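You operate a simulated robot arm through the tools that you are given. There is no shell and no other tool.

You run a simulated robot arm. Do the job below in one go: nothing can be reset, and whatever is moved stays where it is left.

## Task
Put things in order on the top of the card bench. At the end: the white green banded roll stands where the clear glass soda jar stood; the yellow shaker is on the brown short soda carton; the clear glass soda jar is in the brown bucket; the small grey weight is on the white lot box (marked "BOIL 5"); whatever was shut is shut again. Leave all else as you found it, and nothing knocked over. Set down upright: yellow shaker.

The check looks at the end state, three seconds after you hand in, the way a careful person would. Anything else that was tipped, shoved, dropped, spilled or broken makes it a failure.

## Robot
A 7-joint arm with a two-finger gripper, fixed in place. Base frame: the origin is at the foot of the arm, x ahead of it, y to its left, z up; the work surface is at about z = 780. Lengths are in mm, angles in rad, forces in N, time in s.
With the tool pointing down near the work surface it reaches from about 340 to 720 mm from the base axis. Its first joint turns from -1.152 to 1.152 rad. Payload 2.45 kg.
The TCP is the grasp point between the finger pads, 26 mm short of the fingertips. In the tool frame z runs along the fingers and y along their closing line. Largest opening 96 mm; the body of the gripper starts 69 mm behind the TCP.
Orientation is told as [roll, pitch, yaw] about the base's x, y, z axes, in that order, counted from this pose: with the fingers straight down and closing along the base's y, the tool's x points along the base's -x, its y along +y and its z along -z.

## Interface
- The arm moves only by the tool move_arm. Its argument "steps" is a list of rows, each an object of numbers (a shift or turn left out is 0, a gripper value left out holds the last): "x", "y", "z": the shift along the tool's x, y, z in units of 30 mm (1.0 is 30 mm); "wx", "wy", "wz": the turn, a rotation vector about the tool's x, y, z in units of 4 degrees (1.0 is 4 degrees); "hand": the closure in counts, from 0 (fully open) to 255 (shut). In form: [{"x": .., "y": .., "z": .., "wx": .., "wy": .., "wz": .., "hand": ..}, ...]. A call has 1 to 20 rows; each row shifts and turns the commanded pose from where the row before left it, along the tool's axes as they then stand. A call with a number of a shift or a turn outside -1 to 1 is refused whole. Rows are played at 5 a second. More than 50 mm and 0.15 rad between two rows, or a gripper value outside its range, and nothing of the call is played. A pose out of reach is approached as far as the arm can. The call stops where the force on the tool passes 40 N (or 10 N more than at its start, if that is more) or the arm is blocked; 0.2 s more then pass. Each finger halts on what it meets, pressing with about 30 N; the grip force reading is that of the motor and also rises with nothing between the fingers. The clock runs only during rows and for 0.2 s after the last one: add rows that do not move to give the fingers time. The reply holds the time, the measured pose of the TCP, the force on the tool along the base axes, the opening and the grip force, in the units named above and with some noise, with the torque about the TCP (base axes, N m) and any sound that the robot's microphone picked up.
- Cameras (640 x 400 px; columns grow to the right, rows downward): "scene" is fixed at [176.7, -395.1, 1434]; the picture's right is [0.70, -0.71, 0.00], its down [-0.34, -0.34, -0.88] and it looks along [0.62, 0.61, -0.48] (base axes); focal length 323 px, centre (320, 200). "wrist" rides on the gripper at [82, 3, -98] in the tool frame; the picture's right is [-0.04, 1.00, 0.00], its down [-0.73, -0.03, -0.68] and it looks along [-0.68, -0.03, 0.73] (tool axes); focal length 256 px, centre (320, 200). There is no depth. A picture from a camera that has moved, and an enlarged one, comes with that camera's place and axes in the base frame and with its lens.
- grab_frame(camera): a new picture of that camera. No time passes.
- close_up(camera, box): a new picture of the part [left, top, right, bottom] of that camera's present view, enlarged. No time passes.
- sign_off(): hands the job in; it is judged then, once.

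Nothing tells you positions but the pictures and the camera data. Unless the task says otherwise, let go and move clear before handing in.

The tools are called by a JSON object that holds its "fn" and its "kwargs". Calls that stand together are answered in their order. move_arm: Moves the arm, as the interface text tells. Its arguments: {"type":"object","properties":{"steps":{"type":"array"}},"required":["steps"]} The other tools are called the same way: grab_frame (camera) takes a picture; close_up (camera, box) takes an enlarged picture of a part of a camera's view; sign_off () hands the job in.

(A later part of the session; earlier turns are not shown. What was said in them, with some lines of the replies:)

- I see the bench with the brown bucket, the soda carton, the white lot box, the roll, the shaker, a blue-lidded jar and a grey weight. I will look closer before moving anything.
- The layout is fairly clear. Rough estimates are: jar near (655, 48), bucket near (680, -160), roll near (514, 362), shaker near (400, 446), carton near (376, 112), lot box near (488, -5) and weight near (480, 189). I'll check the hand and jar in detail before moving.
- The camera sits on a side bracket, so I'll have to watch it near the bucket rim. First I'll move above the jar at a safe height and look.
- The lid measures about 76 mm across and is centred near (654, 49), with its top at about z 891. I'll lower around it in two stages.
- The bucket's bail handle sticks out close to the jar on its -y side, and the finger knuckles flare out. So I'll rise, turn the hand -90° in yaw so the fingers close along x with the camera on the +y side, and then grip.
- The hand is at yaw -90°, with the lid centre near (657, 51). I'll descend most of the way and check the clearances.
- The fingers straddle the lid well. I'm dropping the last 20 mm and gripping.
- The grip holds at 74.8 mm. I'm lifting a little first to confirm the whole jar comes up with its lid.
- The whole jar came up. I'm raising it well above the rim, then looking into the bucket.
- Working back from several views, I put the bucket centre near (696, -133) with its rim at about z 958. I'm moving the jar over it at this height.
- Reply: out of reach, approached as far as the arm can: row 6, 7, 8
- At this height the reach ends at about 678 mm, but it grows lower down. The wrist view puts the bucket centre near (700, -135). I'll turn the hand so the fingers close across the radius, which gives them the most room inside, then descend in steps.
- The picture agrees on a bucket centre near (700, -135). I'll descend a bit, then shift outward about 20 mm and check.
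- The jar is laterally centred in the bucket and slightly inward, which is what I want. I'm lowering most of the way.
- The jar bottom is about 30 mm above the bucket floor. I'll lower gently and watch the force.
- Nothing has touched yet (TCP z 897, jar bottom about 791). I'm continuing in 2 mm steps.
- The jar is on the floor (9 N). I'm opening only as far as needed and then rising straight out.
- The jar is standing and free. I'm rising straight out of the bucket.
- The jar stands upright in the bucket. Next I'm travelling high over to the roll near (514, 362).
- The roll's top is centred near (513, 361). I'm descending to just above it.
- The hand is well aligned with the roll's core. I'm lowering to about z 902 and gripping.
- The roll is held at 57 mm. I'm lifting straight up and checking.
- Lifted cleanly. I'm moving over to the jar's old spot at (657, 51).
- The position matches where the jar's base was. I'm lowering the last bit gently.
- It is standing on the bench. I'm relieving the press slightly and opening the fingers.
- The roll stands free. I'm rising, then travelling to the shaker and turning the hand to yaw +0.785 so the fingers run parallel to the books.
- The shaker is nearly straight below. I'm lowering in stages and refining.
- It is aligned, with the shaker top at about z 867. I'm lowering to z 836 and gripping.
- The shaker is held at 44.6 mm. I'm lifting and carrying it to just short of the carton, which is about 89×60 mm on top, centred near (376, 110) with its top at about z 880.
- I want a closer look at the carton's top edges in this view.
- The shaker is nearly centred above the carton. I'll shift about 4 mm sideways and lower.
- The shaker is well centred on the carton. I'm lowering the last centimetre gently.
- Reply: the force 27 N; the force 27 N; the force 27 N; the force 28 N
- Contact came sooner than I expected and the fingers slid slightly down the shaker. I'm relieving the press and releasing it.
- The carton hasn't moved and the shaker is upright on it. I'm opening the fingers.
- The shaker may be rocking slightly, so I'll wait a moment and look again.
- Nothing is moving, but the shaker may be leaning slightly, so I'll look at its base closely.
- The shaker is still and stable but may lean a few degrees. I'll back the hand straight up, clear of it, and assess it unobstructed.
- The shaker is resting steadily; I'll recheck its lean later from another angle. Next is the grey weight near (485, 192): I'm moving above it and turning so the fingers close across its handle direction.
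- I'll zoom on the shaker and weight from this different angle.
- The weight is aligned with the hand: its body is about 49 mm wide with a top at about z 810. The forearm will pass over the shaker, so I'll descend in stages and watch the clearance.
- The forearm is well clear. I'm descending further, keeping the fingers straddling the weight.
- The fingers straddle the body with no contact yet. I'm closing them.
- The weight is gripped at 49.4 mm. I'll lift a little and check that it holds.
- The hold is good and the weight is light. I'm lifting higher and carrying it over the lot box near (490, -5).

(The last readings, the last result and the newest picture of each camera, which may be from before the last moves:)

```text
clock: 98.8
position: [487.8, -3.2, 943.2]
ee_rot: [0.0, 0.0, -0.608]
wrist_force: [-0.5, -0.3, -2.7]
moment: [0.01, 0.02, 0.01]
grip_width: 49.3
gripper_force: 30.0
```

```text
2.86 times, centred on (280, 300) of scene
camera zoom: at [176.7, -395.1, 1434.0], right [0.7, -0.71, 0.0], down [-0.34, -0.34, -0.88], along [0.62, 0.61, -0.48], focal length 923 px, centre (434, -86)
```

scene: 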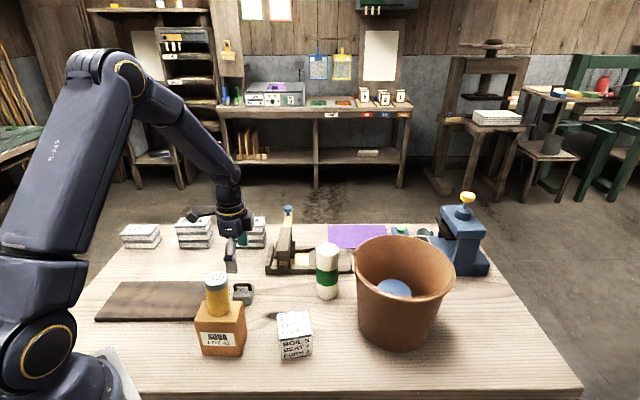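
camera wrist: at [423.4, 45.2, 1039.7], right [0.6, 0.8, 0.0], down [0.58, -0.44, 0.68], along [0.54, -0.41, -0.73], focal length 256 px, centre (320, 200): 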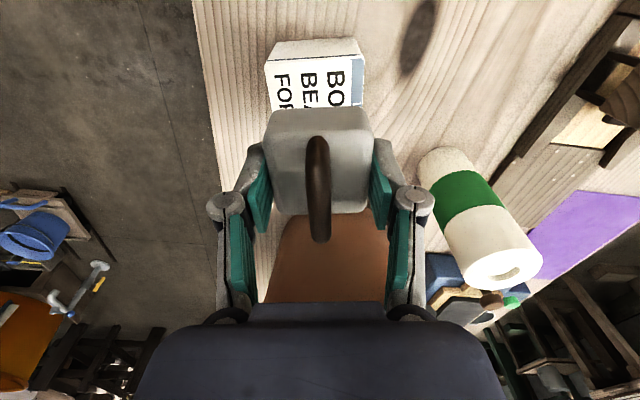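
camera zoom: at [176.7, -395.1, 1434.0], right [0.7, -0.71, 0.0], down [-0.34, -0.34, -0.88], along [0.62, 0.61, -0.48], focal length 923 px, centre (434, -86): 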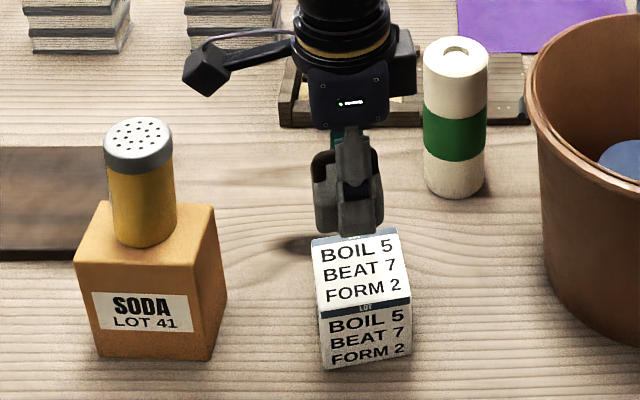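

The box is aligned under the weight apart from a shift of a few millimetres. I'm adjusting and lowering to just above it.

{"fn": "move_arm", "kwargs": {"steps": [{"x": -0.2, "y": -0.08, "z": 0.5}, {"z": 0.6}, {"z": 0.5}, {"z": 0.2}, {}]}}

{"fn": "grab_frame", "kwargs": {"camera": "wrist"}}

{"fn": "close_up", "kwargs": {"camera": "scene", "box": [230, 270, 350, 370]}}

```text
clock: 100.0
position: [491.6, -8.4, 888.5]
ee_rot: [0.0, 0.0, -0.613]
wrist_force: [0.5, 0.7, -2.2]
moment: [-0.01, 0.01, 0.02]
grip_width: 49.5
gripper_force: 30.4
```

```text
taken
camera wrist: at [428.3, 39.9, 985.3], right [0.61, 0.8, 0.0], down [0.58, -0.44, 0.68], along [0.54, -0.41, -0.73], focal length 256 px, centre (320, 200)
```

wrist: 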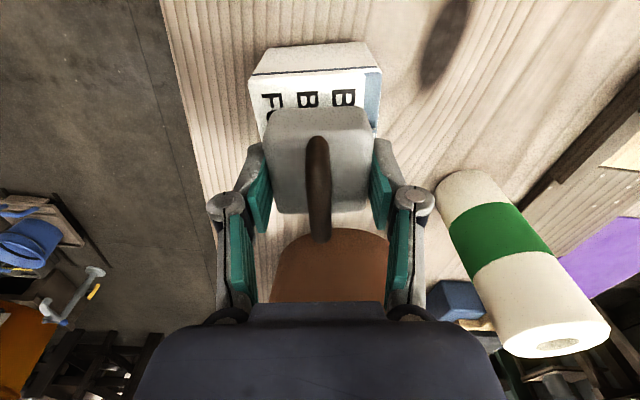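

```text
4.00 times, centred on (290, 320) of scene
camera zoom: at [176.7, -395.1, 1434.0], right [0.7, -0.71, 0.0], down [-0.34, -0.34, -0.88], along [0.62, 0.61, -0.48], focal length 1292 px, centre (440, -280)
```

zoom: 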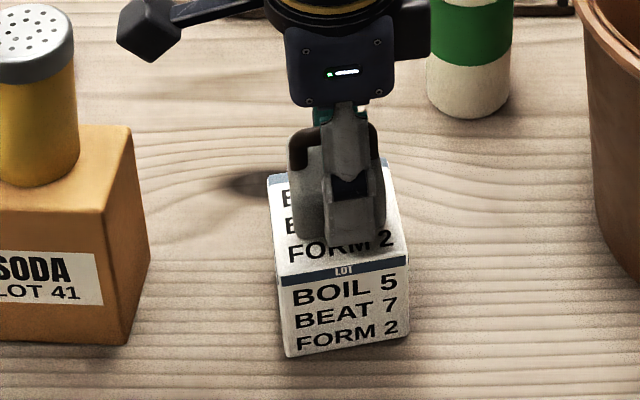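

The weight is centred over the box. I'm lowering carefully, one small step per check.

{"fn": "move_arm", "kwargs": {"steps": [{"z": 0.2}, {"z": 0.1}, {}]}}

```text
clock: 100.8
position: [493.1, -10.1, 881.1]
ee_rot: [0.001, -0.002, -0.61]
wrist_force: [-6.5, -0.8, 25.6]
moment: [-0.01, 0.23, 0.05]
grip_width: 49.6
gripper_force: 30.5
```

Contact came at about z 881. I'll relieve the press a little before opening.

{"fn": "move_arm", "kwargs": {"steps": [{"z": -0.03}, {}]}}

{"fn": "close_up", "kwargs": {"camera": "scene", "box": [230, 270, 350, 370]}}

```text
clock: 101.4
position: [493.8, -10.3, 881.8]
ee_rot: [0.001, -0.003, -0.611]
wrist_force: [1.4, 0.3, 11.5]
moment: [0.0, -0.11, 0.0]
grip_width: 49.6
gripper_force: 29.8
```

```text
4.00 times, centred on (290, 320) of scene
camera zoom: at [176.6, -395.1, 1434.0], right [0.7, -0.71, 0.0], down [-0.34, -0.34, -0.88], along [0.62, 0.61, -0.48], focal length 1292 px, centre (440, -280)
```

zoom: 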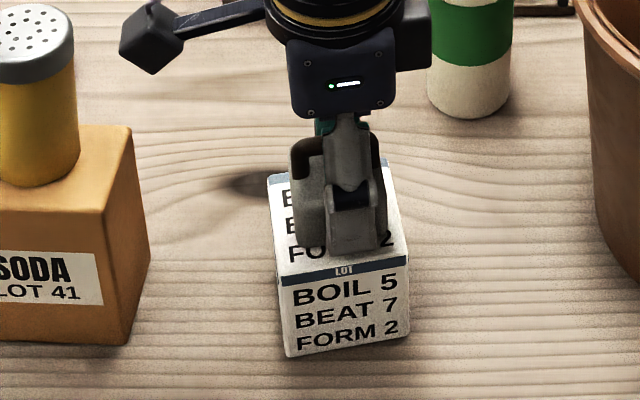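

{"fn": "move_arm", "kwargs": {"steps": [{"z": -0.02}, {}]}}

{"fn": "move_arm", "kwargs": {"steps": [{"hand": 115}, {"hand": 105}, {"hand": 90}, {"hand": 60}, {"hand": 20}, {"hand": 0}, {}]}}

{"fn": "grab_frame", "kwargs": {"camera": "wrist"}}

{"fn": "close_up", "kwargs": {"camera": "scene", "box": [230, 270, 350, 370]}}

```text
clock: 102.0
position: [492.6, -9.9, 881.5]
ee_rot: [-0.002, 0.001, -0.61]
wrist_force: [2.3, 0.2, 1.3]
moment: [0.04, -0.14, -0.03]
grip_width: 49.6
gripper_force: 30.1
```

```text
clock: 103.6
position: [492.1, -10.0, 881.4]
ee_rot: [0.0, 0.002, -0.61]
wrist_force: [-0.4, 0.2, 0.4]
moment: [-0.04, -0.03, -0.02]
grip_width: 96.1
gripper_force: 0.0
```

```text
taken
camera wrist: at [428.0, 39.6, 978.6], right [0.61, 0.8, 0.0], down [0.58, -0.44, 0.68], along [0.54, -0.41, -0.73], focal length 256 px, centre (320, 200)
```

wrist: 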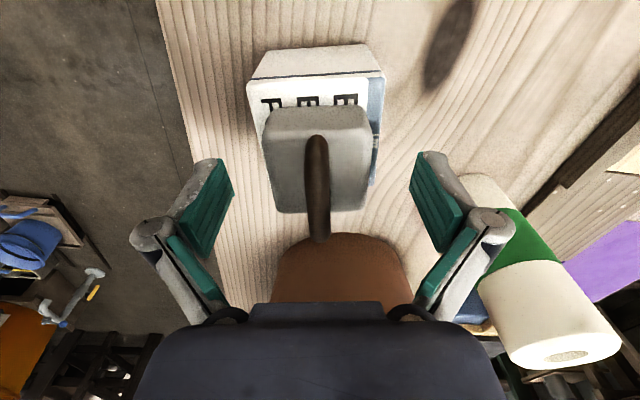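

```text
4.00 times, centred on (290, 320) of scene
camera zoom: at [176.7, -395.1, 1434.0], right [0.7, -0.71, 0.0], down [-0.34, -0.34, -0.88], along [0.62, 0.61, -0.48], focal length 1292 px, centre (440, -280)
```

zoom: 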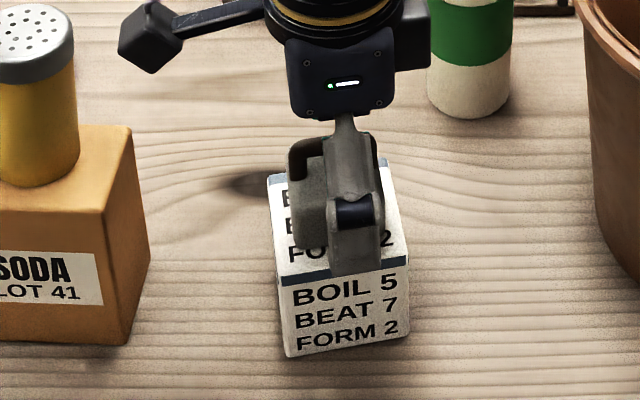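

The weight is on the box and free. I'm rising clear, then viewing the shaker from the -y side to judge whether it is upright.

{"fn": "move_arm", "kwargs": {"steps": [{"z": -0.4}, {"z": -0.8}, {"z": -0.8}, {"z": -0.8}, {"z": -0.8}, {"z": -0.8}, {"z": -0.8}, {"z": -0.8}, {}]}}

{"fn": "grab_frame", "kwargs": {"camera": "scene"}}

{"fn": "close_up", "kwargs": {"camera": "scene", "box": [180, 250, 340, 370]}}

```text
clock: 105.6
position: [492.7, -10.5, 1063.4]
ee_rot: [0.0, -0.001, -0.61]
wrist_force: [0.4, -0.4, 0.3]
moment: [-0.02, 0.0, 0.01]
grip_width: 96.4
gripper_force: 0.0
```

```text
taken
```

scene: 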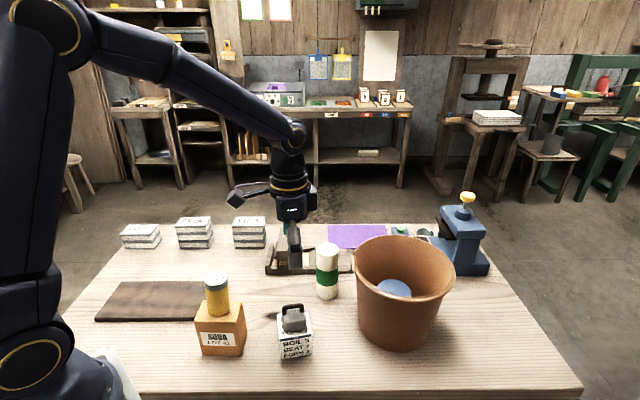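

```text
3.33 times, centred on (260, 310) of scene
camera zoom: at [176.7, -395.1, 1434.0], right [0.7, -0.71, 0.0], down [-0.34, -0.34, -0.88], along [0.62, 0.61, -0.48], focal length 1077 px, centre (520, -167)
```

zoom: 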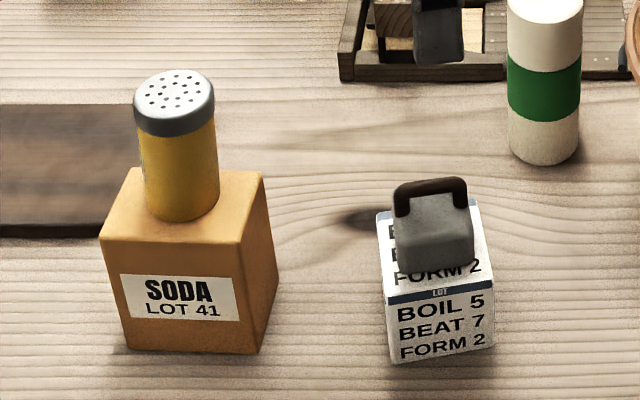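

{"fn": "move_arm", "kwargs": {"steps": [{"x": 0.52, "y": -0.82}, {"x": 0.52, "y": -0.82}, {"x": 0.52, "y": -0.82}, {"x": 0.52, "y": -0.82}, {"wz": -1}, {"wz": -1}, {"wz": -1}, {"wz": -1}, {"wz": -1}, {"wz": -1}, {"wz": -1}, {"wz": -1}, {"wz": -1}, {"wz": -1}, {"wz": -1}]}}

{"fn": "move_arm", "kwargs": {"steps": [{"wz": -1}, {"wz": -1}, {"wz": -1}, {"wz": -1}, {"wz": -1}, {"wz": -1}, {"wz": -1}, {"wz": -1}, {"wz": -1}, {"wz": -1}, {"wz": -1}, {"wz": -1}, {"wz": -1}, {"wz": -1}, {"wz": -1}, {"wz": -1}, {"wz": -1}, {"wz": -1}, {"wz": -1}, {}]}}

{"fn": "grab_frame", "kwargs": {"camera": "wrist"}}

```text
clock: 108.8
position: [384.3, -53.5, 1060.6]
ee_rot: [0.001, -0.001, 0.159]
wrist_force: [0.3, 0.3, -0.8]
moment: [0.02, -0.01, 0.0]
grip_width: 95.9
gripper_force: 0.0
```

```text
clock: 113.0
position: [383.5, -54.9, 1062.2]
ee_rot: [0.0, 0.001, 1.487]
wrist_force: [-0.5, 1.4, -0.1]
moment: [-0.03, -0.03, -0.02]
grip_width: 96.1
gripper_force: 0.0
```

```text
taken
camera wrist: at [374.9, -135.2, 1158.7], right [-0.99, 0.13, 0.0], down [0.09, 0.73, 0.68], along [0.09, 0.67, -0.73], focal length 256 px, centre (320, 200)
```

wrist: 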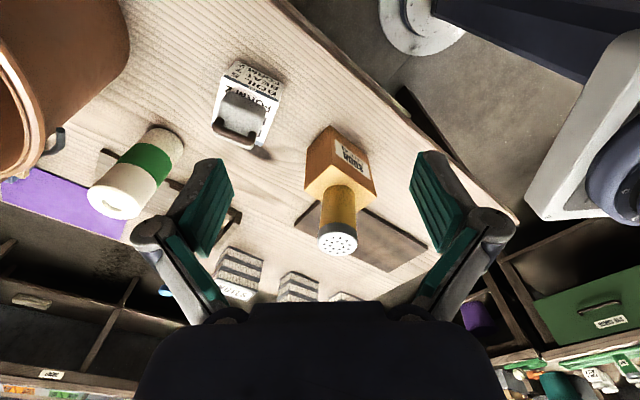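

{"fn": "close_up", "kwargs": {"camera": "wrist", "box": [290, 115, 400, 265]}}

{"fn": "close_up", "kwargs": {"camera": "wrist", "box": [310, 180, 370, 230]}}

{"fn": "close_up", "kwargs": {"camera": "wrist", "box": [200, 50, 300, 160]}}

```text
2.67 times, centred on (345, 190) of wrist
camera zoom: at [374.9, -135.2, 1158.7], right [-0.99, 0.13, 0.0], down [0.09, 0.73, 0.68], along [0.09, 0.67, -0.73], focal length 683 px, centre (253, 227)
```

zoom: 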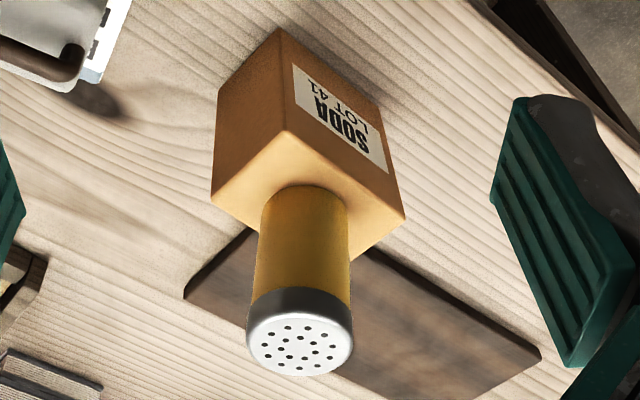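

```text
8.00 times, centred on (340, 205) of wrist
camera zoom: at [374.9, -135.2, 1158.7], right [-0.99, 0.13, 0.0], down [0.09, 0.73, 0.68], along [0.09, 0.67, -0.73], focal length 2048 px, centre (160, 160)
```

zoom: 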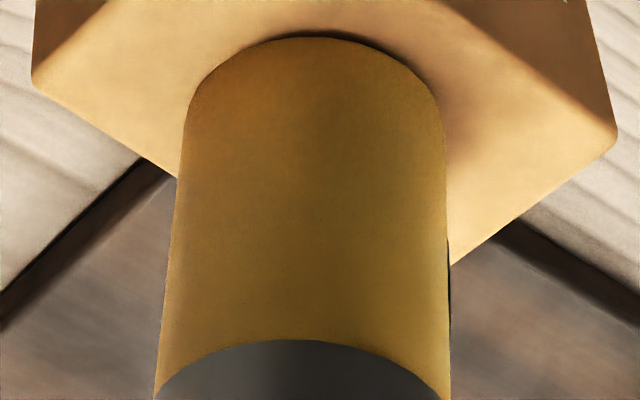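

```text
3.64 times, centred on (250, 105) of wrist
camera zoom: at [374.9, -135.2, 1158.7], right [-0.99, 0.13, 0.0], down [0.09, 0.73, 0.68], along [0.09, 0.67, -0.73], focal length 931 px, centre (574, 546)
```

zoom: 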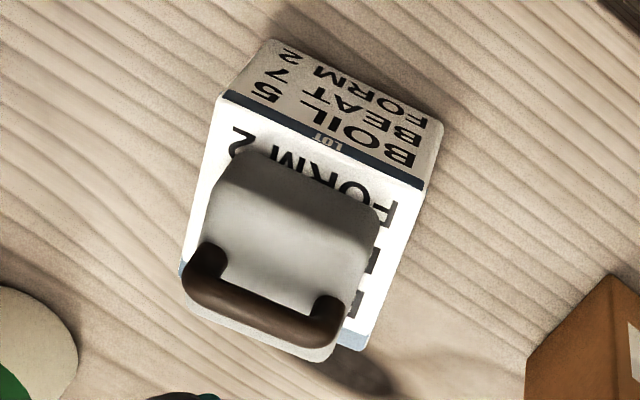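

The shaker leans about 5° toward +x/-y, although it is static. I'd rather re-seat it properly, so I'll come over it with the fingers closing along the lean direction.

{"fn": "move_arm", "kwargs": {"steps": [{"x": -0.777, "y": 0.07}, {"x": -0.777, "y": 0.07}, {"x": -0.777, "y": 0.07}, {"x": -0.777, "y": 0.07}, {"x": -0.777, "y": 0.07}, {"x": -0.777, "y": 0.07}, {"x": -0.777, "y": 0.07}, {"wz": 1}, {"wz": 1}, {"wz": 1}, {"wz": 1}, {"wz": 1}, {"wz": 0.17}, {}]}}

{"fn": "grab_frame", "kwargs": {"camera": "wrist"}}

{"fn": "close_up", "kwargs": {"camera": "wrist", "box": [240, 0, 400, 110]}}

{"fn": "close_up", "kwargs": {"camera": "scene", "box": [260, 290, 330, 365]}}

```text
clock: 116.0
position: [384.4, 109.7, 1061.9]
ee_rot: [0.0, 0.002, 1.121]
wrist_force: [-0.7, 0.6, -0.2]
moment: [-0.05, -0.03, -0.01]
grip_width: 96.0
gripper_force: 0.1
```

```text
taken
camera wrist: at [346.5, 38.1, 1158.8], right [-0.88, 0.47, 0.0], down [0.34, 0.65, 0.68], along [0.32, 0.6, -0.73], focal length 256 px, centre (320, 200)
```

wrist: 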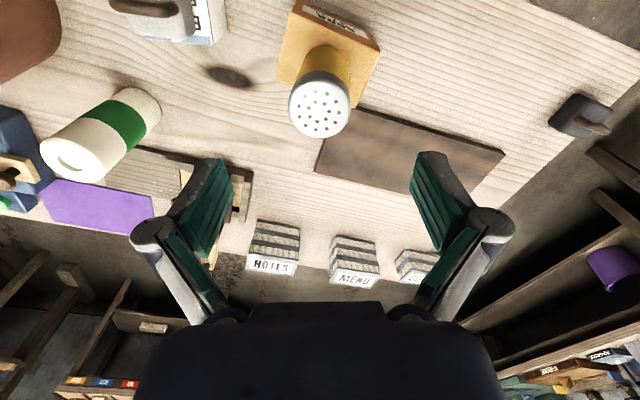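

```text
3.64 times, centred on (320, 55) of wrist
camera zoom: at [346.5, 38.1, 1158.8], right [-0.88, 0.47, 0.0], down [0.34, 0.65, 0.68], along [0.32, 0.6, -0.73], focal length 931 px, centre (320, 727)
```

zoom: 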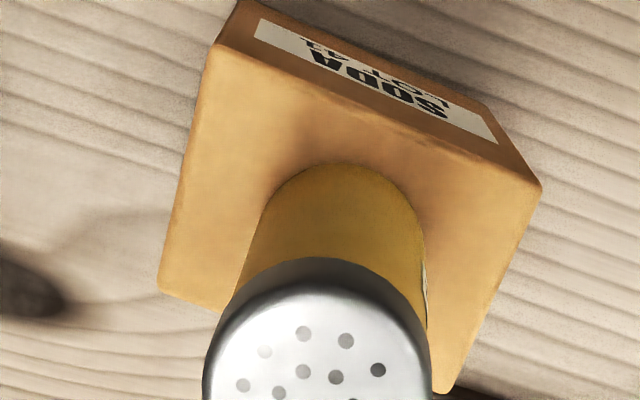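

```text
5.33 times, centred on (295, 328) of scene
camera zoom: at [176.7, -395.1, 1434.0], right [0.7, -0.71, 0.0], down [-0.34, -0.34, -0.88], along [0.62, 0.61, -0.48], focal length 1723 px, centre (453, -480)
```

zoom: 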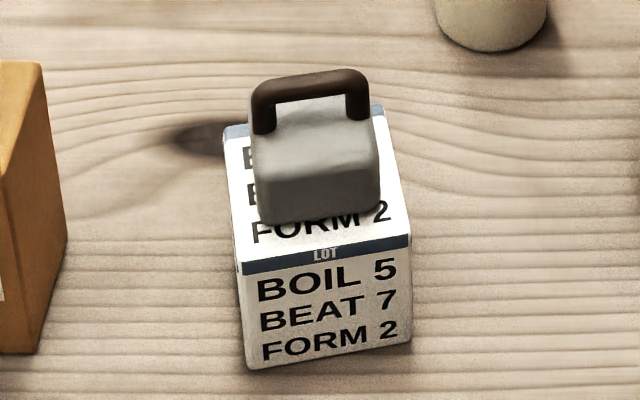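

The hand is over the shaker, which leans about 5° along the finger closing line. I'm lowering around it with wide clearance.

{"fn": "move_arm", "kwargs": {"steps": [{"y": 0.1, "z": 0.7}, {"z": 0.8}, {"z": 0.8}, {"z": 0.8}, {"z": 0.6}, {"z": 0.3}, {}]}}

{"fn": "grab_frame", "kwargs": {"camera": "wrist"}}

{"fn": "close_up", "kwargs": {"camera": "scene", "box": [160, 230, 290, 360]}}

```text
clock: 117.6
position: [381.6, 111.6, 942.3]
ee_rot: [0.0, -0.001, 1.123]
wrist_force: [0.6, -0.6, -0.2]
moment: [0.0, -0.01, 0.04]
grip_width: 96.0
gripper_force: 0.0
```

```text
taken
camera wrist: at [344.4, 39.7, 1038.7], right [-0.88, 0.47, 0.0], down [0.34, 0.65, 0.68], along [0.32, 0.6, -0.73], focal length 256 px, centre (320, 200)
```

wrist: 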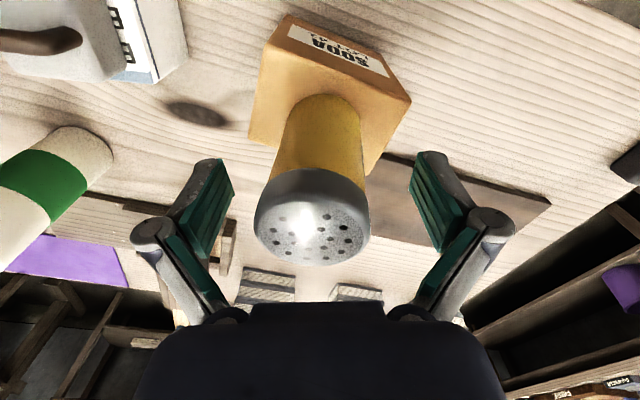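

```text
3.08 times, centred on (225, 295) of scene
camera zoom: at [176.7, -395.1, 1434.0], right [0.7, -0.71, 0.0], down [-0.34, -0.34, -0.88], along [0.62, 0.61, -0.48], focal length 994 px, centre (612, -92)
```

zoom: 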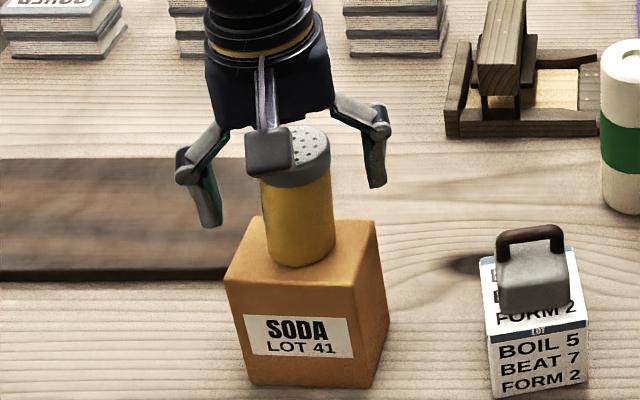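

{"fn": "move_arm", "kwargs": {"steps": [{"hand": 60}, {"hand": 90}, {"hand": 105}, {"hand": 115}, {"hand": 122}, {"hand": 130}, {"hand": 255}, {}, {}]}}

{"fn": "grab_frame", "kwargs": {"camera": "wrist"}}

{"fn": "close_up", "kwargs": {"camera": "scene", "box": [160, 230, 290, 360]}}

```text
clock: 119.6
position: [382.3, 112.1, 941.4]
ee_rot: [0.001, -0.001, 1.124]
wrist_force: [0.3, 0.5, 2.3]
moment: [0.0, -0.01, 0.02]
grip_width: 44.5
gripper_force: 30.1
```

```text
taken
camera wrist: at [344.4, 39.7, 1038.9], right [-0.88, 0.47, 0.0], down [0.34, 0.65, 0.68], along [0.32, 0.6, -0.73], focal length 256 px, centre (320, 200)
```

wrist: 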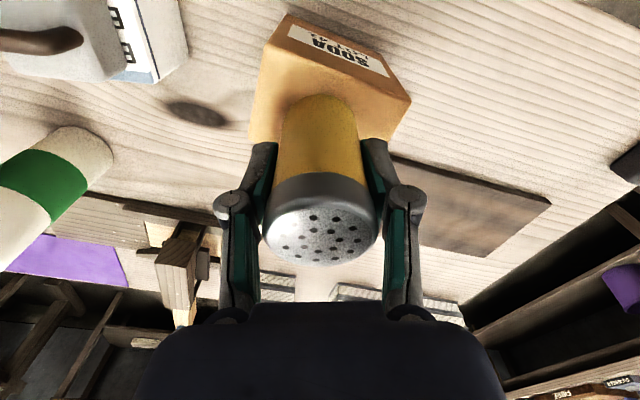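

```text
3.08 times, centred on (225, 295) of scene
camera zoom: at [176.7, -395.1, 1434.0], right [0.7, -0.71, 0.0], down [-0.34, -0.34, -0.88], along [0.62, 0.61, -0.48], focal length 994 px, centre (612, -92)
```

zoom: 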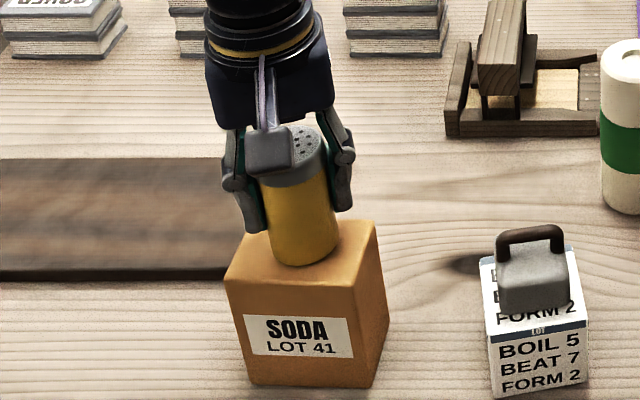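

The shaker is straight in the grip and the carton hasn't moved. I'll lift it a little to see the carton top and set it down again softly.

{"fn": "move_arm", "kwargs": {"steps": [{"z": -0.4}, {"z": -0.6}, {"z": -0.5}, {}]}}

{"fn": "close_up", "kwargs": {"camera": "wrist", "box": [240, 0, 420, 140]}}

{"fn": "close_up", "kwargs": {"camera": "scene", "box": [160, 230, 290, 360]}}

```text
clock: 120.6
position: [380.5, 112.5, 986.2]
ee_rot: [0.0, -0.001, 1.123]
wrist_force: [-0.2, -1.2, 0.2]
moment: [0.0, 0.0, -0.01]
grip_width: 44.6
gripper_force: 29.6
```

```text
2.86 times, centred on (330, 70) of wrist
camera zoom: at [344.2, 40.1, 1083.0], right [-0.88, 0.47, 0.0], down [0.34, 0.65, 0.68], along [0.32, 0.6, -0.73], focal length 731 px, centre (291, 571)
```

zoom: 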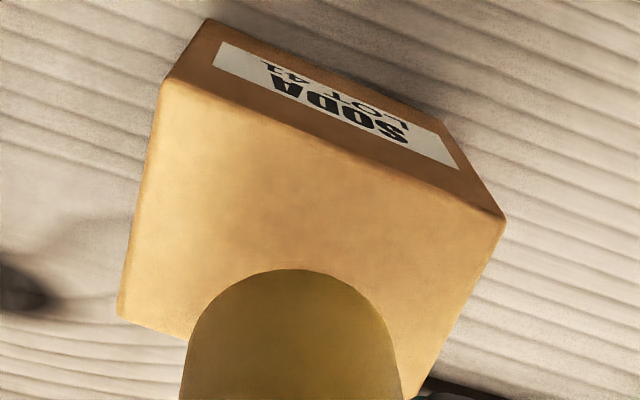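

```text
3.08 times, centred on (225, 295) of scene
camera zoom: at [176.7, -395.1, 1434.0], right [0.7, -0.71, 0.0], down [-0.34, -0.34, -0.88], along [0.62, 0.61, -0.48], focal length 994 px, centre (612, -92)
```

zoom: 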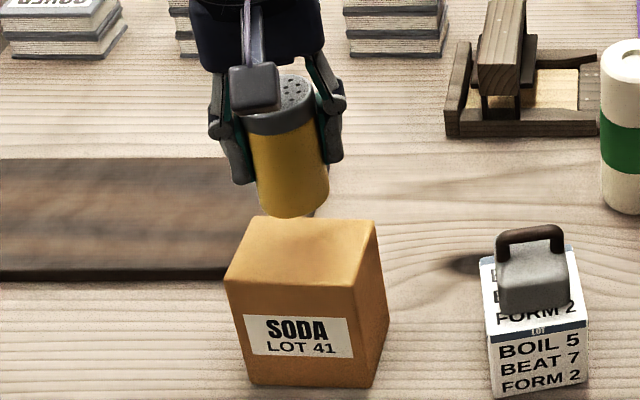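

The carton top is clear and flat. I'm shifting about 5 mm toward its centre and lowering again, gently this time.

{"fn": "move_arm", "kwargs": {"steps": [{"x": 0.17, "y": 0.04, "z": 0.4}, {"z": 0.4}, {"z": 0.4}, {}]}}

{"fn": "close_up", "kwargs": {"camera": "wrist", "box": [240, 0, 420, 140]}}

{"fn": "close_up", "kwargs": {"camera": "scene", "box": [160, 230, 290, 360]}}

```text
clock: 121.6
position: [378.0, 108.6, 951.0]
ee_rot: [-0.002, 0.0, 1.123]
wrist_force: [0.2, 0.1, -0.5]
moment: [-0.02, -0.01, 0.0]
grip_width: 44.7
gripper_force: 30.0
```

```text
2.86 times, centred on (330, 70) of wrist
camera zoom: at [340.7, 35.6, 1047.6], right [-0.88, 0.47, 0.0], down [0.34, 0.65, 0.68], along [0.32, 0.6, -0.73], focal length 731 px, centre (291, 571)
```

zoom: 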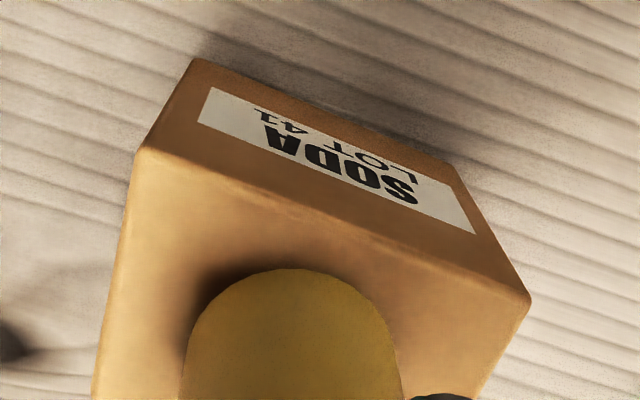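

```text
3.08 times, centred on (225, 295) of scene
camera zoom: at [176.7, -395.1, 1434.0], right [0.7, -0.71, 0.0], down [-0.34, -0.34, -0.88], along [0.62, 0.61, -0.48], focal length 994 px, centre (612, -92)
```

zoom: 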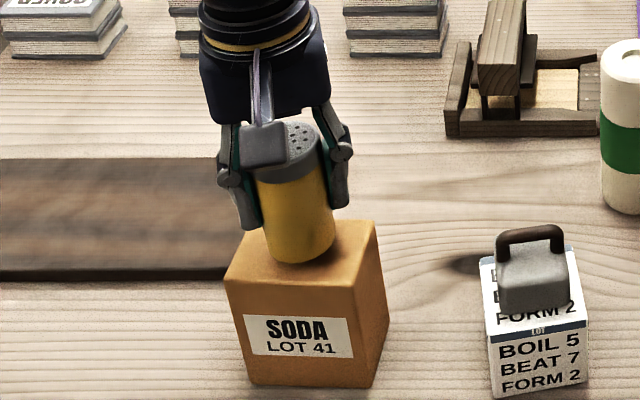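

It is centred now, about 8 mm from the near edge. I'm making small steps to contact.

{"fn": "move_arm", "kwargs": {"steps": [{"z": 0.12}, {}]}}

{"fn": "move_arm", "kwargs": {"steps": [{"z": 0.04}, {}]}}

```text
clock: 122.2
position: [378.0, 107.7, 947.3]
ee_rot: [0.0, 0.0, 1.123]
wrist_force: [-0.3, 0.8, -1.2]
moment: [0.0, 0.0, 0.0]
grip_width: 44.7
gripper_force: 30.0
```

```text
clock: 122.8
position: [378.6, 107.4, 945.5]
ee_rot: [-0.001, -0.001, 1.123]
wrist_force: [-0.5, -0.1, -0.7]
moment: [-0.03, -0.02, 0.0]
grip_width: 44.7
gripper_force: 30.0
```

{"fn": "move_arm", "kwargs": {"steps": [{"z": 0.05}, {}]}}

```text
clock: 123.4
position: [379.3, 106.4, 944.0]
ee_rot: [-0.001, 0.0, 1.12]
wrist_force: [-0.2, 0.3, -0.7]
moment: [-0.04, 0.03, 0.01]
grip_width: 44.7
gripper_force: 29.9
```

{"fn": "move_arm", "kwargs": {"steps": [{"z": 0.04}, {}]}}

```text
clock: 124.0
position: [378.3, 106.7, 941.5]
ee_rot: [0.001, 0.001, 1.122]
wrist_force: [0.4, 0.4, -0.5]
moment: [0.02, 0.02, 0.0]
grip_width: 44.7
gripper_force: 30.3
```

{"fn": "move_arm", "kwargs": {"steps": [{"z": 0.03}, {}]}}

```text
clock: 124.6
position: [378.5, 107.5, 941.5]
ee_rot: [0.0, 0.0, 1.121]
wrist_force: [-0.1, 0.8, -0.5]
moment: [0.01, 0.0, 0.01]
grip_width: 45.0
gripper_force: 30.1
```

{"fn": "move_arm", "kwargs": {"steps": [{"z": 0.03}, {}]}}

```text
clock: 125.2
position: [380.0, 108.0, 941.8]
ee_rot: [-0.001, -0.001, 1.121]
wrist_force: [-2.0, -1.4, 19.4]
moment: [-0.11, 0.11, -0.02]
grip_width: 44.8
gripper_force: 30.3
```

It is in contact at 19 N. I'll ease off slightly and look before releasing slowly.

{"fn": "move_arm", "kwargs": {"steps": [{"z": -0.02}, {}]}}

{"fn": "close_up", "kwargs": {"camera": "scene", "box": [190, 260, 260, 320]}}

{"fn": "close_up", "kwargs": {"camera": "wrist", "box": [220, 60, 420, 290]}}

```text
clock: 125.8
position: [377.9, 107.7, 942.3]
ee_rot: [0.001, 0.0, 1.122]
wrist_force: [1.6, 0.4, 7.0]
moment: [-0.03, -0.1, -0.01]
grip_width: 45.0
gripper_force: 30.1
```

```text
6.67 times, centred on (225, 290) of scene
camera zoom: at [176.7, -395.1, 1434.0], right [0.7, -0.71, 0.0], down [-0.34, -0.34, -0.88], along [0.62, 0.61, -0.48], focal length 2154 px, centre (953, -400)
```

zoom: 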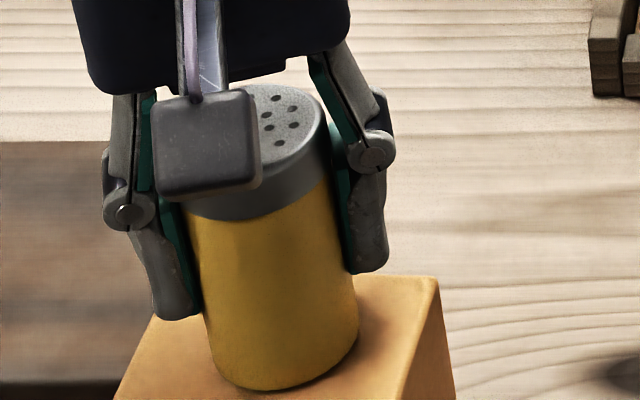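

```text
1.74 times, centred on (320, 175) of wrist
camera zoom: at [340.8, 35.2, 1038.7], right [-0.88, 0.47, 0.0], down [0.34, 0.65, 0.68], along [0.32, 0.6, -0.73], focal length 445 px, centre (320, 244)
```

zoom: 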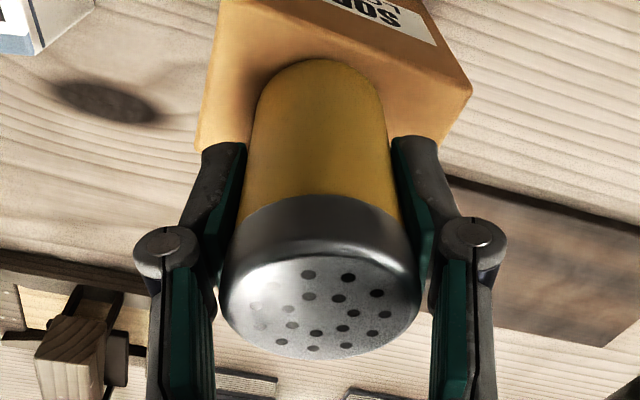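

It is nearly vertical now. I'm opening very slowly.

{"fn": "move_arm", "kwargs": {"steps": [{"hand": 138}, {"hand": 135}, {"hand": 133}, {"hand": 131}, {"hand": 129}, {"hand": 127}, {"hand": 124}, {"hand": 120}, {}]}}

{"fn": "close_up", "kwargs": {"camera": "scene", "box": [190, 260, 260, 320]}}

{"fn": "close_up", "kwargs": {"camera": "wrist", "box": [220, 60, 420, 290]}}

```text
clock: 127.8
position: [377.6, 108.4, 941.6]
ee_rot: [-0.001, -0.001, 1.122]
wrist_force: [-1.2, 0.2, -1.0]
moment: [0.0, -0.03, -0.02]
grip_width: 50.8
gripper_force: 0.0
```

```text
6.67 times, centred on (225, 290) of scene
camera zoom: at [176.7, -395.1, 1434.0], right [0.7, -0.71, 0.0], down [-0.34, -0.34, -0.88], along [0.62, 0.61, -0.48], focal length 2154 px, centre (953, -400)
```

zoom: 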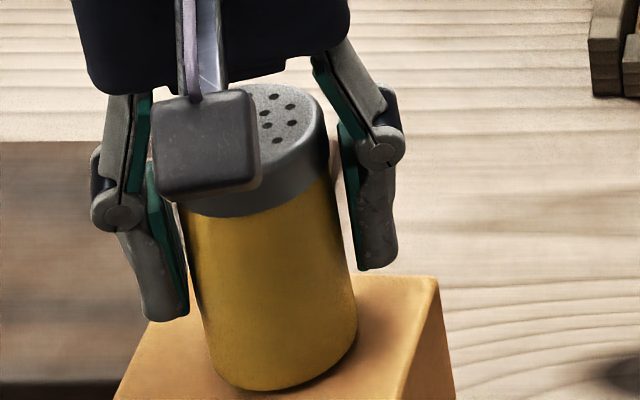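

```text
1.74 times, centred on (320, 175) of wrist
camera zoom: at [340.7, 35.1, 1038.7], right [-0.88, 0.47, 0.0], down [0.34, 0.65, 0.68], along [0.32, 0.6, -0.73], focal length 445 px, centre (320, 244)
```

zoom: 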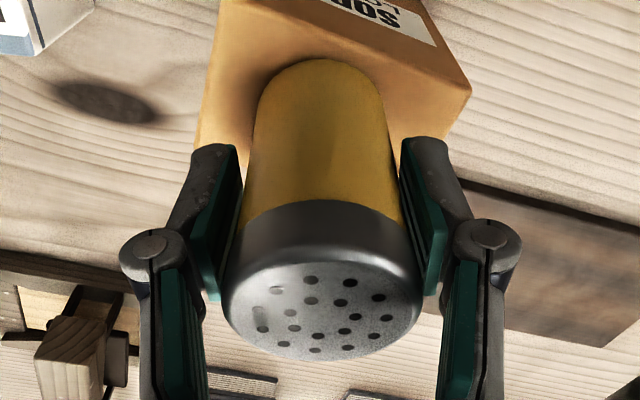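

It is standing upright on its own now. I'm opening fully and rising straight up.

{"fn": "move_arm", "kwargs": {"steps": [{"hand": 105}, {"hand": 80}, {"hand": 40}, {"hand": 0}, {}, {}, {"z": -0.3}, {"z": -0.6}, {"z": -0.8}, {"z": -0.8}, {"z": -0.8}, {}]}}

{"fn": "close_up", "kwargs": {"camera": "scene", "box": [190, 260, 260, 320]}}

{"fn": "grab_frame", "kwargs": {"camera": "wrist"}}

```text
clock: 130.4
position: [376.9, 107.6, 1042.1]
ee_rot: [-0.001, 0.0, 1.122]
wrist_force: [-0.1, 1.0, 0.1]
moment: [-0.01, -0.01, -0.01]
grip_width: 96.0
gripper_force: 0.0
```

```text
6.67 times, centred on (225, 290) of scene
camera zoom: at [176.7, -395.1, 1434.0], right [0.7, -0.71, 0.0], down [-0.34, -0.34, -0.88], along [0.62, 0.61, -0.48], focal length 2154 px, centre (953, -400)
```

zoom: 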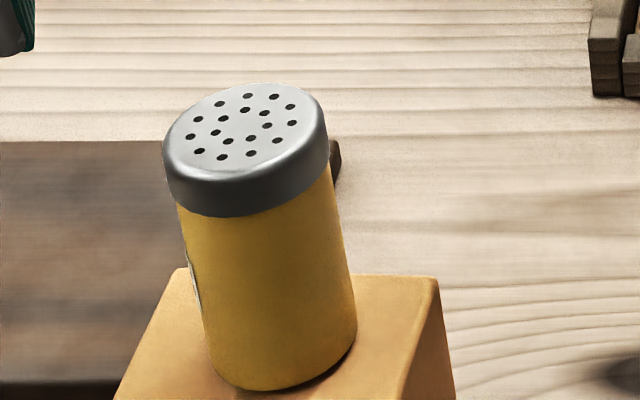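

```text
taken
camera wrist: at [339.6, 34.3, 1138.8], right [-0.88, 0.47, 0.0], down [0.34, 0.65, 0.68], along [0.32, 0.6, -0.73], focal length 256 px, centre (320, 200)
```

wrist: 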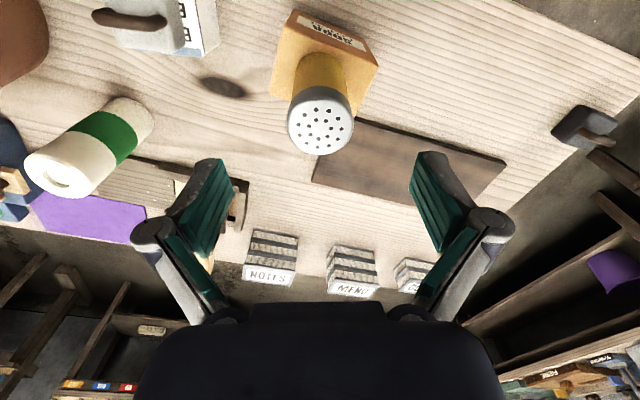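

{"fn": "close_up", "kwargs": {"camera": "wrist", "box": [250, 0, 410, 160]}}

{"fn": "grab_frame", "kwargs": {"camera": "scene"}}

```text
2.50 times, centred on (330, 80) of wrist
camera zoom: at [339.6, 34.3, 1138.8], right [-0.88, 0.47, 0.0], down [0.34, 0.65, 0.68], along [0.32, 0.6, -0.73], focal length 640 px, centre (295, 500)
```

zoom: 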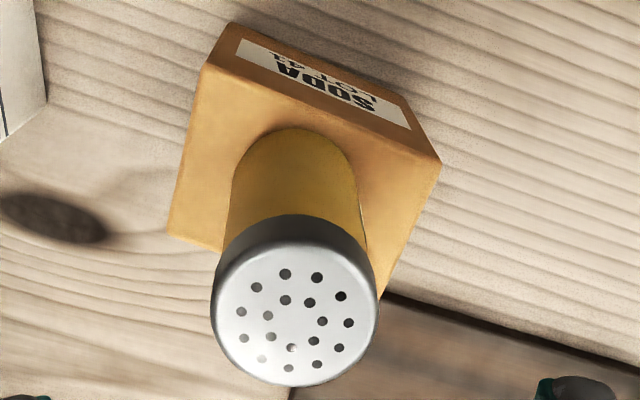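

```text
taken
```

scene: 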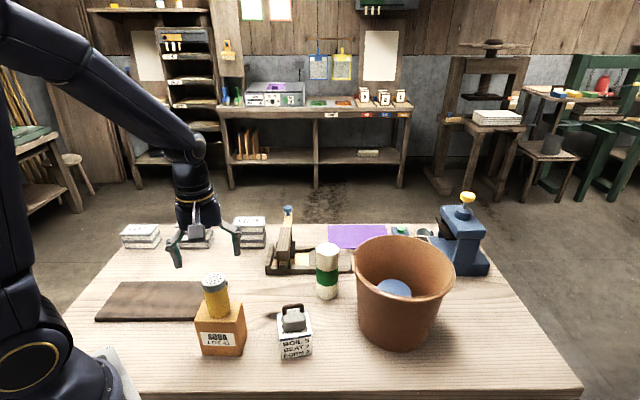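

The shaker may have settled with a slight tilt again. I'm checking its base closely from both cameras.

{"fn": "close_up", "kwargs": {"camera": "wrist", "box": [295, 40, 355, 90]}}

{"fn": "close_up", "kwargs": {"camera": "scene", "box": [205, 290, 240, 315]}}

```text
8.00 times, centred on (325, 65) of wrist
camera zoom: at [339.6, 34.3, 1138.8], right [-0.88, 0.47, 0.0], down [0.34, 0.65, 0.68], along [0.32, 0.6, -0.73], focal length 2048 px, centre (280, 1280)
```

zoom: 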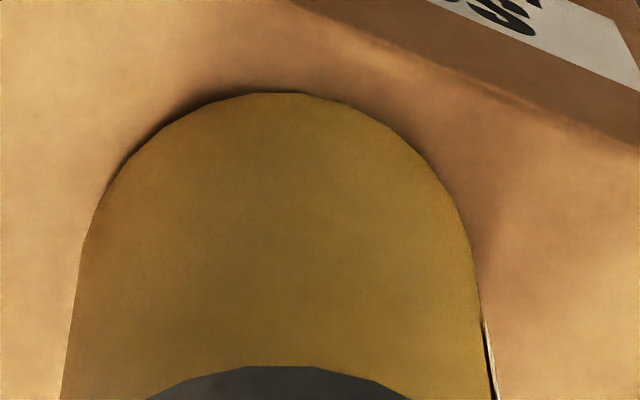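

```text
16.00 times, centred on (222, 302) of scene
camera zoom: at [176.7, -395.1, 1434.0], right [0.7, -0.71, 0.0], down [-0.34, -0.34, -0.88], along [0.62, 0.61, -0.48], focal length 5168 px, centre (1880, -1440)
```

zoom: 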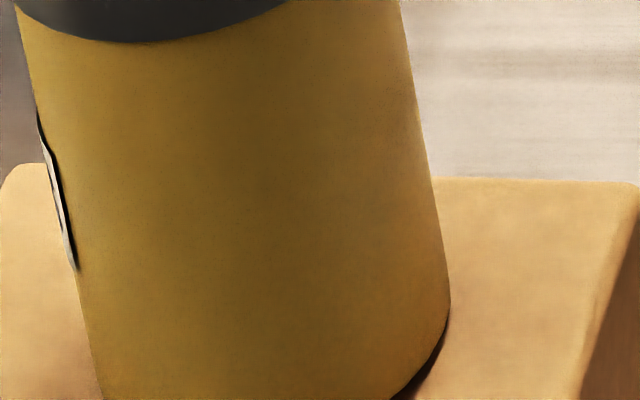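

The lean is gone in this plane. I'll rotate the hand about 95° above the shaker to check the perpendicular plane.

{"fn": "move_arm", "kwargs": {"steps": [{"wz": 1}, {"wz": 1}, {"wz": 1}, {"wz": 1}, {"wz": 1}, {"wz": 1}, {"wz": 1}, {"wz": 1}, {"wz": 1}, {"wz": 1}, {"wz": 1}, {"wz": 1}]}}

{"fn": "move_arm", "kwargs": {"steps": [{"wz": 1}, {"wz": 1}, {"wz": 1}, {"wz": 1}, {"wz": 1}, {"wz": 1}, {"wz": 1}, {"wz": 1}, {"wz": 1}, {"wz": 1}, {"wz": 1}, {"wz": 0.6}, {}]}}

{"fn": "grab_frame", "kwargs": {"camera": "wrist"}}

{"fn": "close_up", "kwargs": {"camera": "wrist", "box": [240, 0, 400, 160]}}

```text
clock: 133.0
position: [378.7, 107.5, 1039.6]
ee_rot: [0.0, 0.002, 0.284]
wrist_force: [0.8, 0.0, 0.3]
moment: [0.0, -0.02, -0.03]
grip_width: 95.6
gripper_force: 0.1
```

```text
clock: 135.8
position: [378.0, 106.4, 1040.6]
ee_rot: [-0.001, 0.0, -0.526]
wrist_force: [0.4, 0.0, -0.2]
moment: [0.02, 0.03, -0.04]
grip_width: 96.0
gripper_force: 0.1
```

```text
taken
camera wrist: at [309.9, 150.4, 1138.1], right [0.54, 0.84, 0.0], down [0.62, -0.39, 0.68], along [0.57, -0.36, -0.73], focal length 256 px, centre (320, 200)
```

wrist: 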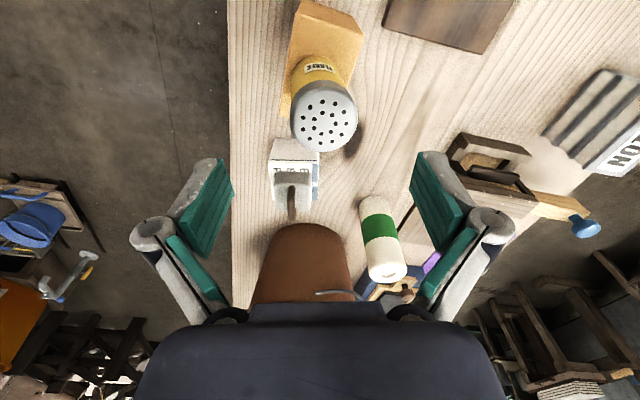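

```text
2.50 times, centred on (320, 80) of wrist
camera zoom: at [309.9, 150.4, 1138.1], right [0.54, 0.84, 0.0], down [0.62, -0.39, 0.68], along [0.57, -0.36, -0.73], focal length 640 px, centre (320, 500)
```

zoom: 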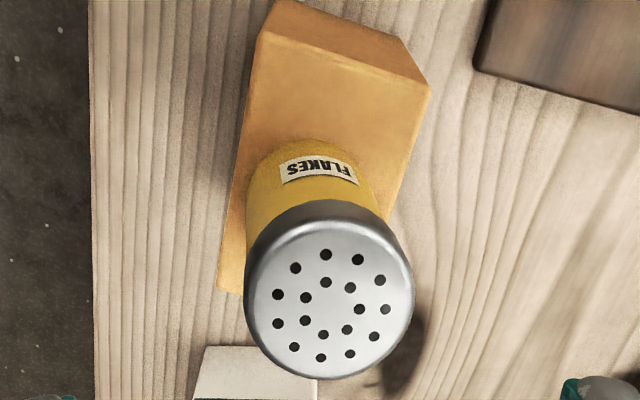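

The shaker has a residual tilt of about 4° from how it sits on the carton top, but it is upright and steady. I'm raising the arm clear and doing a last full check.

{"fn": "move_arm", "kwargs": {"steps": [{"z": -0.8}, {"z": -0.8}, {"z": -0.8}, {"z": -0.8}, {"z": -0.8}, {"z": -0.8}, {}, {}, {}, {}, {}]}}

{"fn": "grab_frame", "kwargs": {"camera": "scene"}}

{"fn": "close_up", "kwargs": {"camera": "scene", "box": [190, 260, 260, 320]}}

{"fn": "close_up", "kwargs": {"camera": "scene", "box": [240, 190, 500, 360]}}

{"fn": "close_up", "kwargs": {"camera": "scene", "box": [90, 200, 320, 370]}}

{"fn": "grab_frame", "kwargs": {"camera": "wrist"}}

```text
clock: 138.2
position: [378.9, 106.2, 1186.1]
ee_rot: [-0.001, 0.0, -0.526]
wrist_force: [-0.1, -0.3, 0.3]
moment: [0.01, 0.02, 0.02]
grip_width: 95.8
gripper_force: 0.0
```

```text
taken
```

scene: 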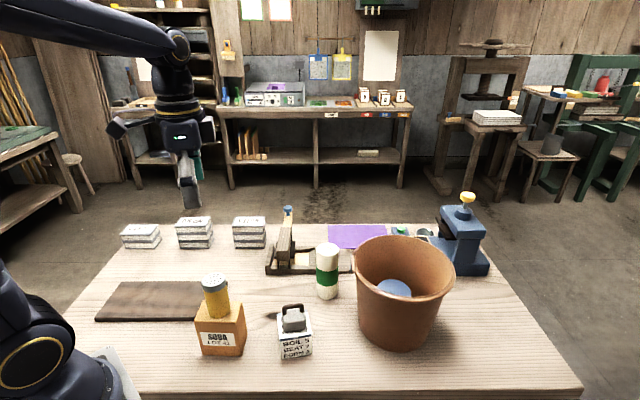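

```text
6.67 times, centred on (225, 290) of scene
camera zoom: at [176.7, -395.1, 1434.0], right [0.7, -0.71, 0.0], down [-0.34, -0.34, -0.88], along [0.62, 0.61, -0.48], focal length 2154 px, centre (953, -400)
```

zoom: 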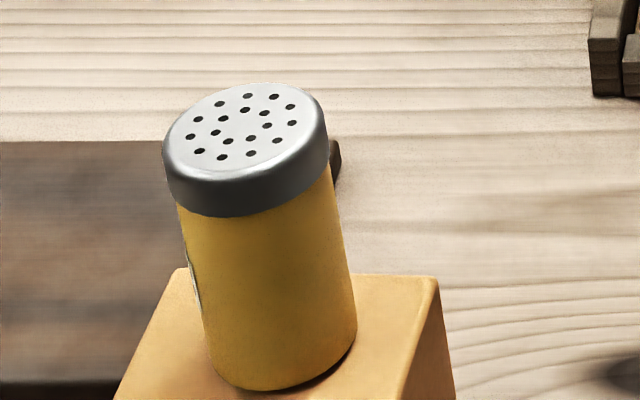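

```text
2.35 times, centred on (370, 275) of scene
camera zoom: at [176.7, -395.1, 1434.0], right [0.7, -0.71, 0.0], down [-0.34, -0.34, -0.88], along [0.62, 0.61, -0.48], focal length 760 px, centre (202, 24)
```

zoom: 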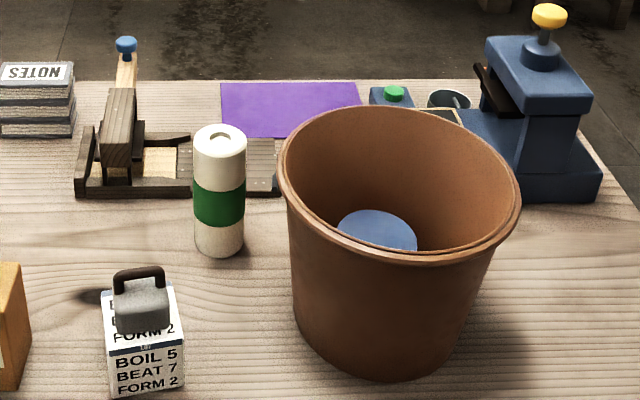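

```text
2.35 times, centred on (205, 285) of scene
camera zoom: at [176.7, -395.1, 1434.0], right [0.7, -0.71, 0.0], down [-0.34, -0.34, -0.88], along [0.62, 0.61, -0.48], focal length 760 px, centre (591, 0)
```

zoom: 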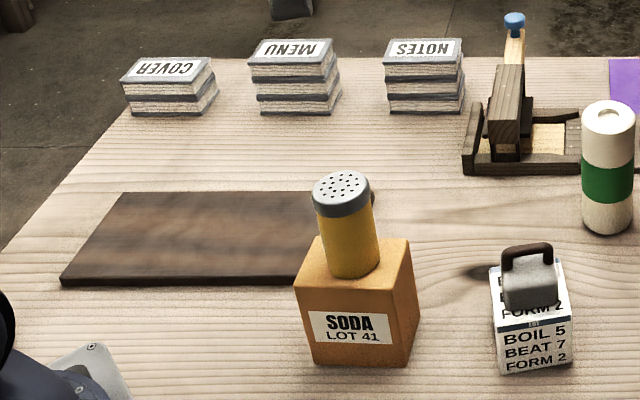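

```text
taken
camera wrist: at [310.3, 150.3, 1283.4], right [0.54, 0.84, 0.0], down [0.62, -0.39, 0.68], along [0.57, -0.36, -0.73], focal length 256 px, centre (320, 200)
```

wrist: 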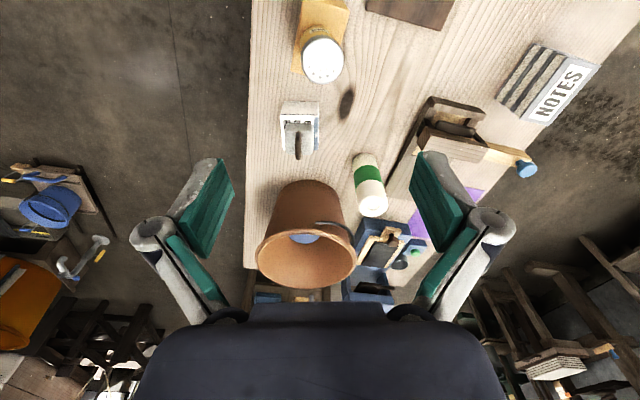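

The end state checks out:
- **Roll:** stands on the jar's old spot.
- **Jar:** upright in the bucket with its lid on.
- **Shaker:** upright and steady on the soda carton, apart from a tilt of about 4°.
- **Weight:** on the "BOIL 5" lot box.

I opened nothing, everything else looks as it was, and the arm is clear, so I'm handing in.

{"fn": "sign_off", "kwargs": {}}

```text
The job is handed in.
```

I've handed the job in, and everything you asked for was in place at my last look. The one flaw is that the yellow shaker tilts by about 4°.

- **Roll:** the white green-banded roll stands where the clear glass soda jar stood, to within a few millimetres by my measurements.
- **Jar:** it stands upright on the floor of the brown bucket with its lid still on.
- **Shaker:** it is upright and steady on the brown soda carton. It leaned about 5° after the first placement, so I picked it up and set it down again, but it settled at a slight tilt once more. It had not moved over the last eight seconds I watched it.
- **Weight:** it sits on the "BOIL 5" lot box, roughly 7 mm off centre but with no overhang that I could see.
- **Shut things:** I opened nothing, so there was nothing to close again.

I saw nothing else knocked over or moved, and the arm is clear of the bench.
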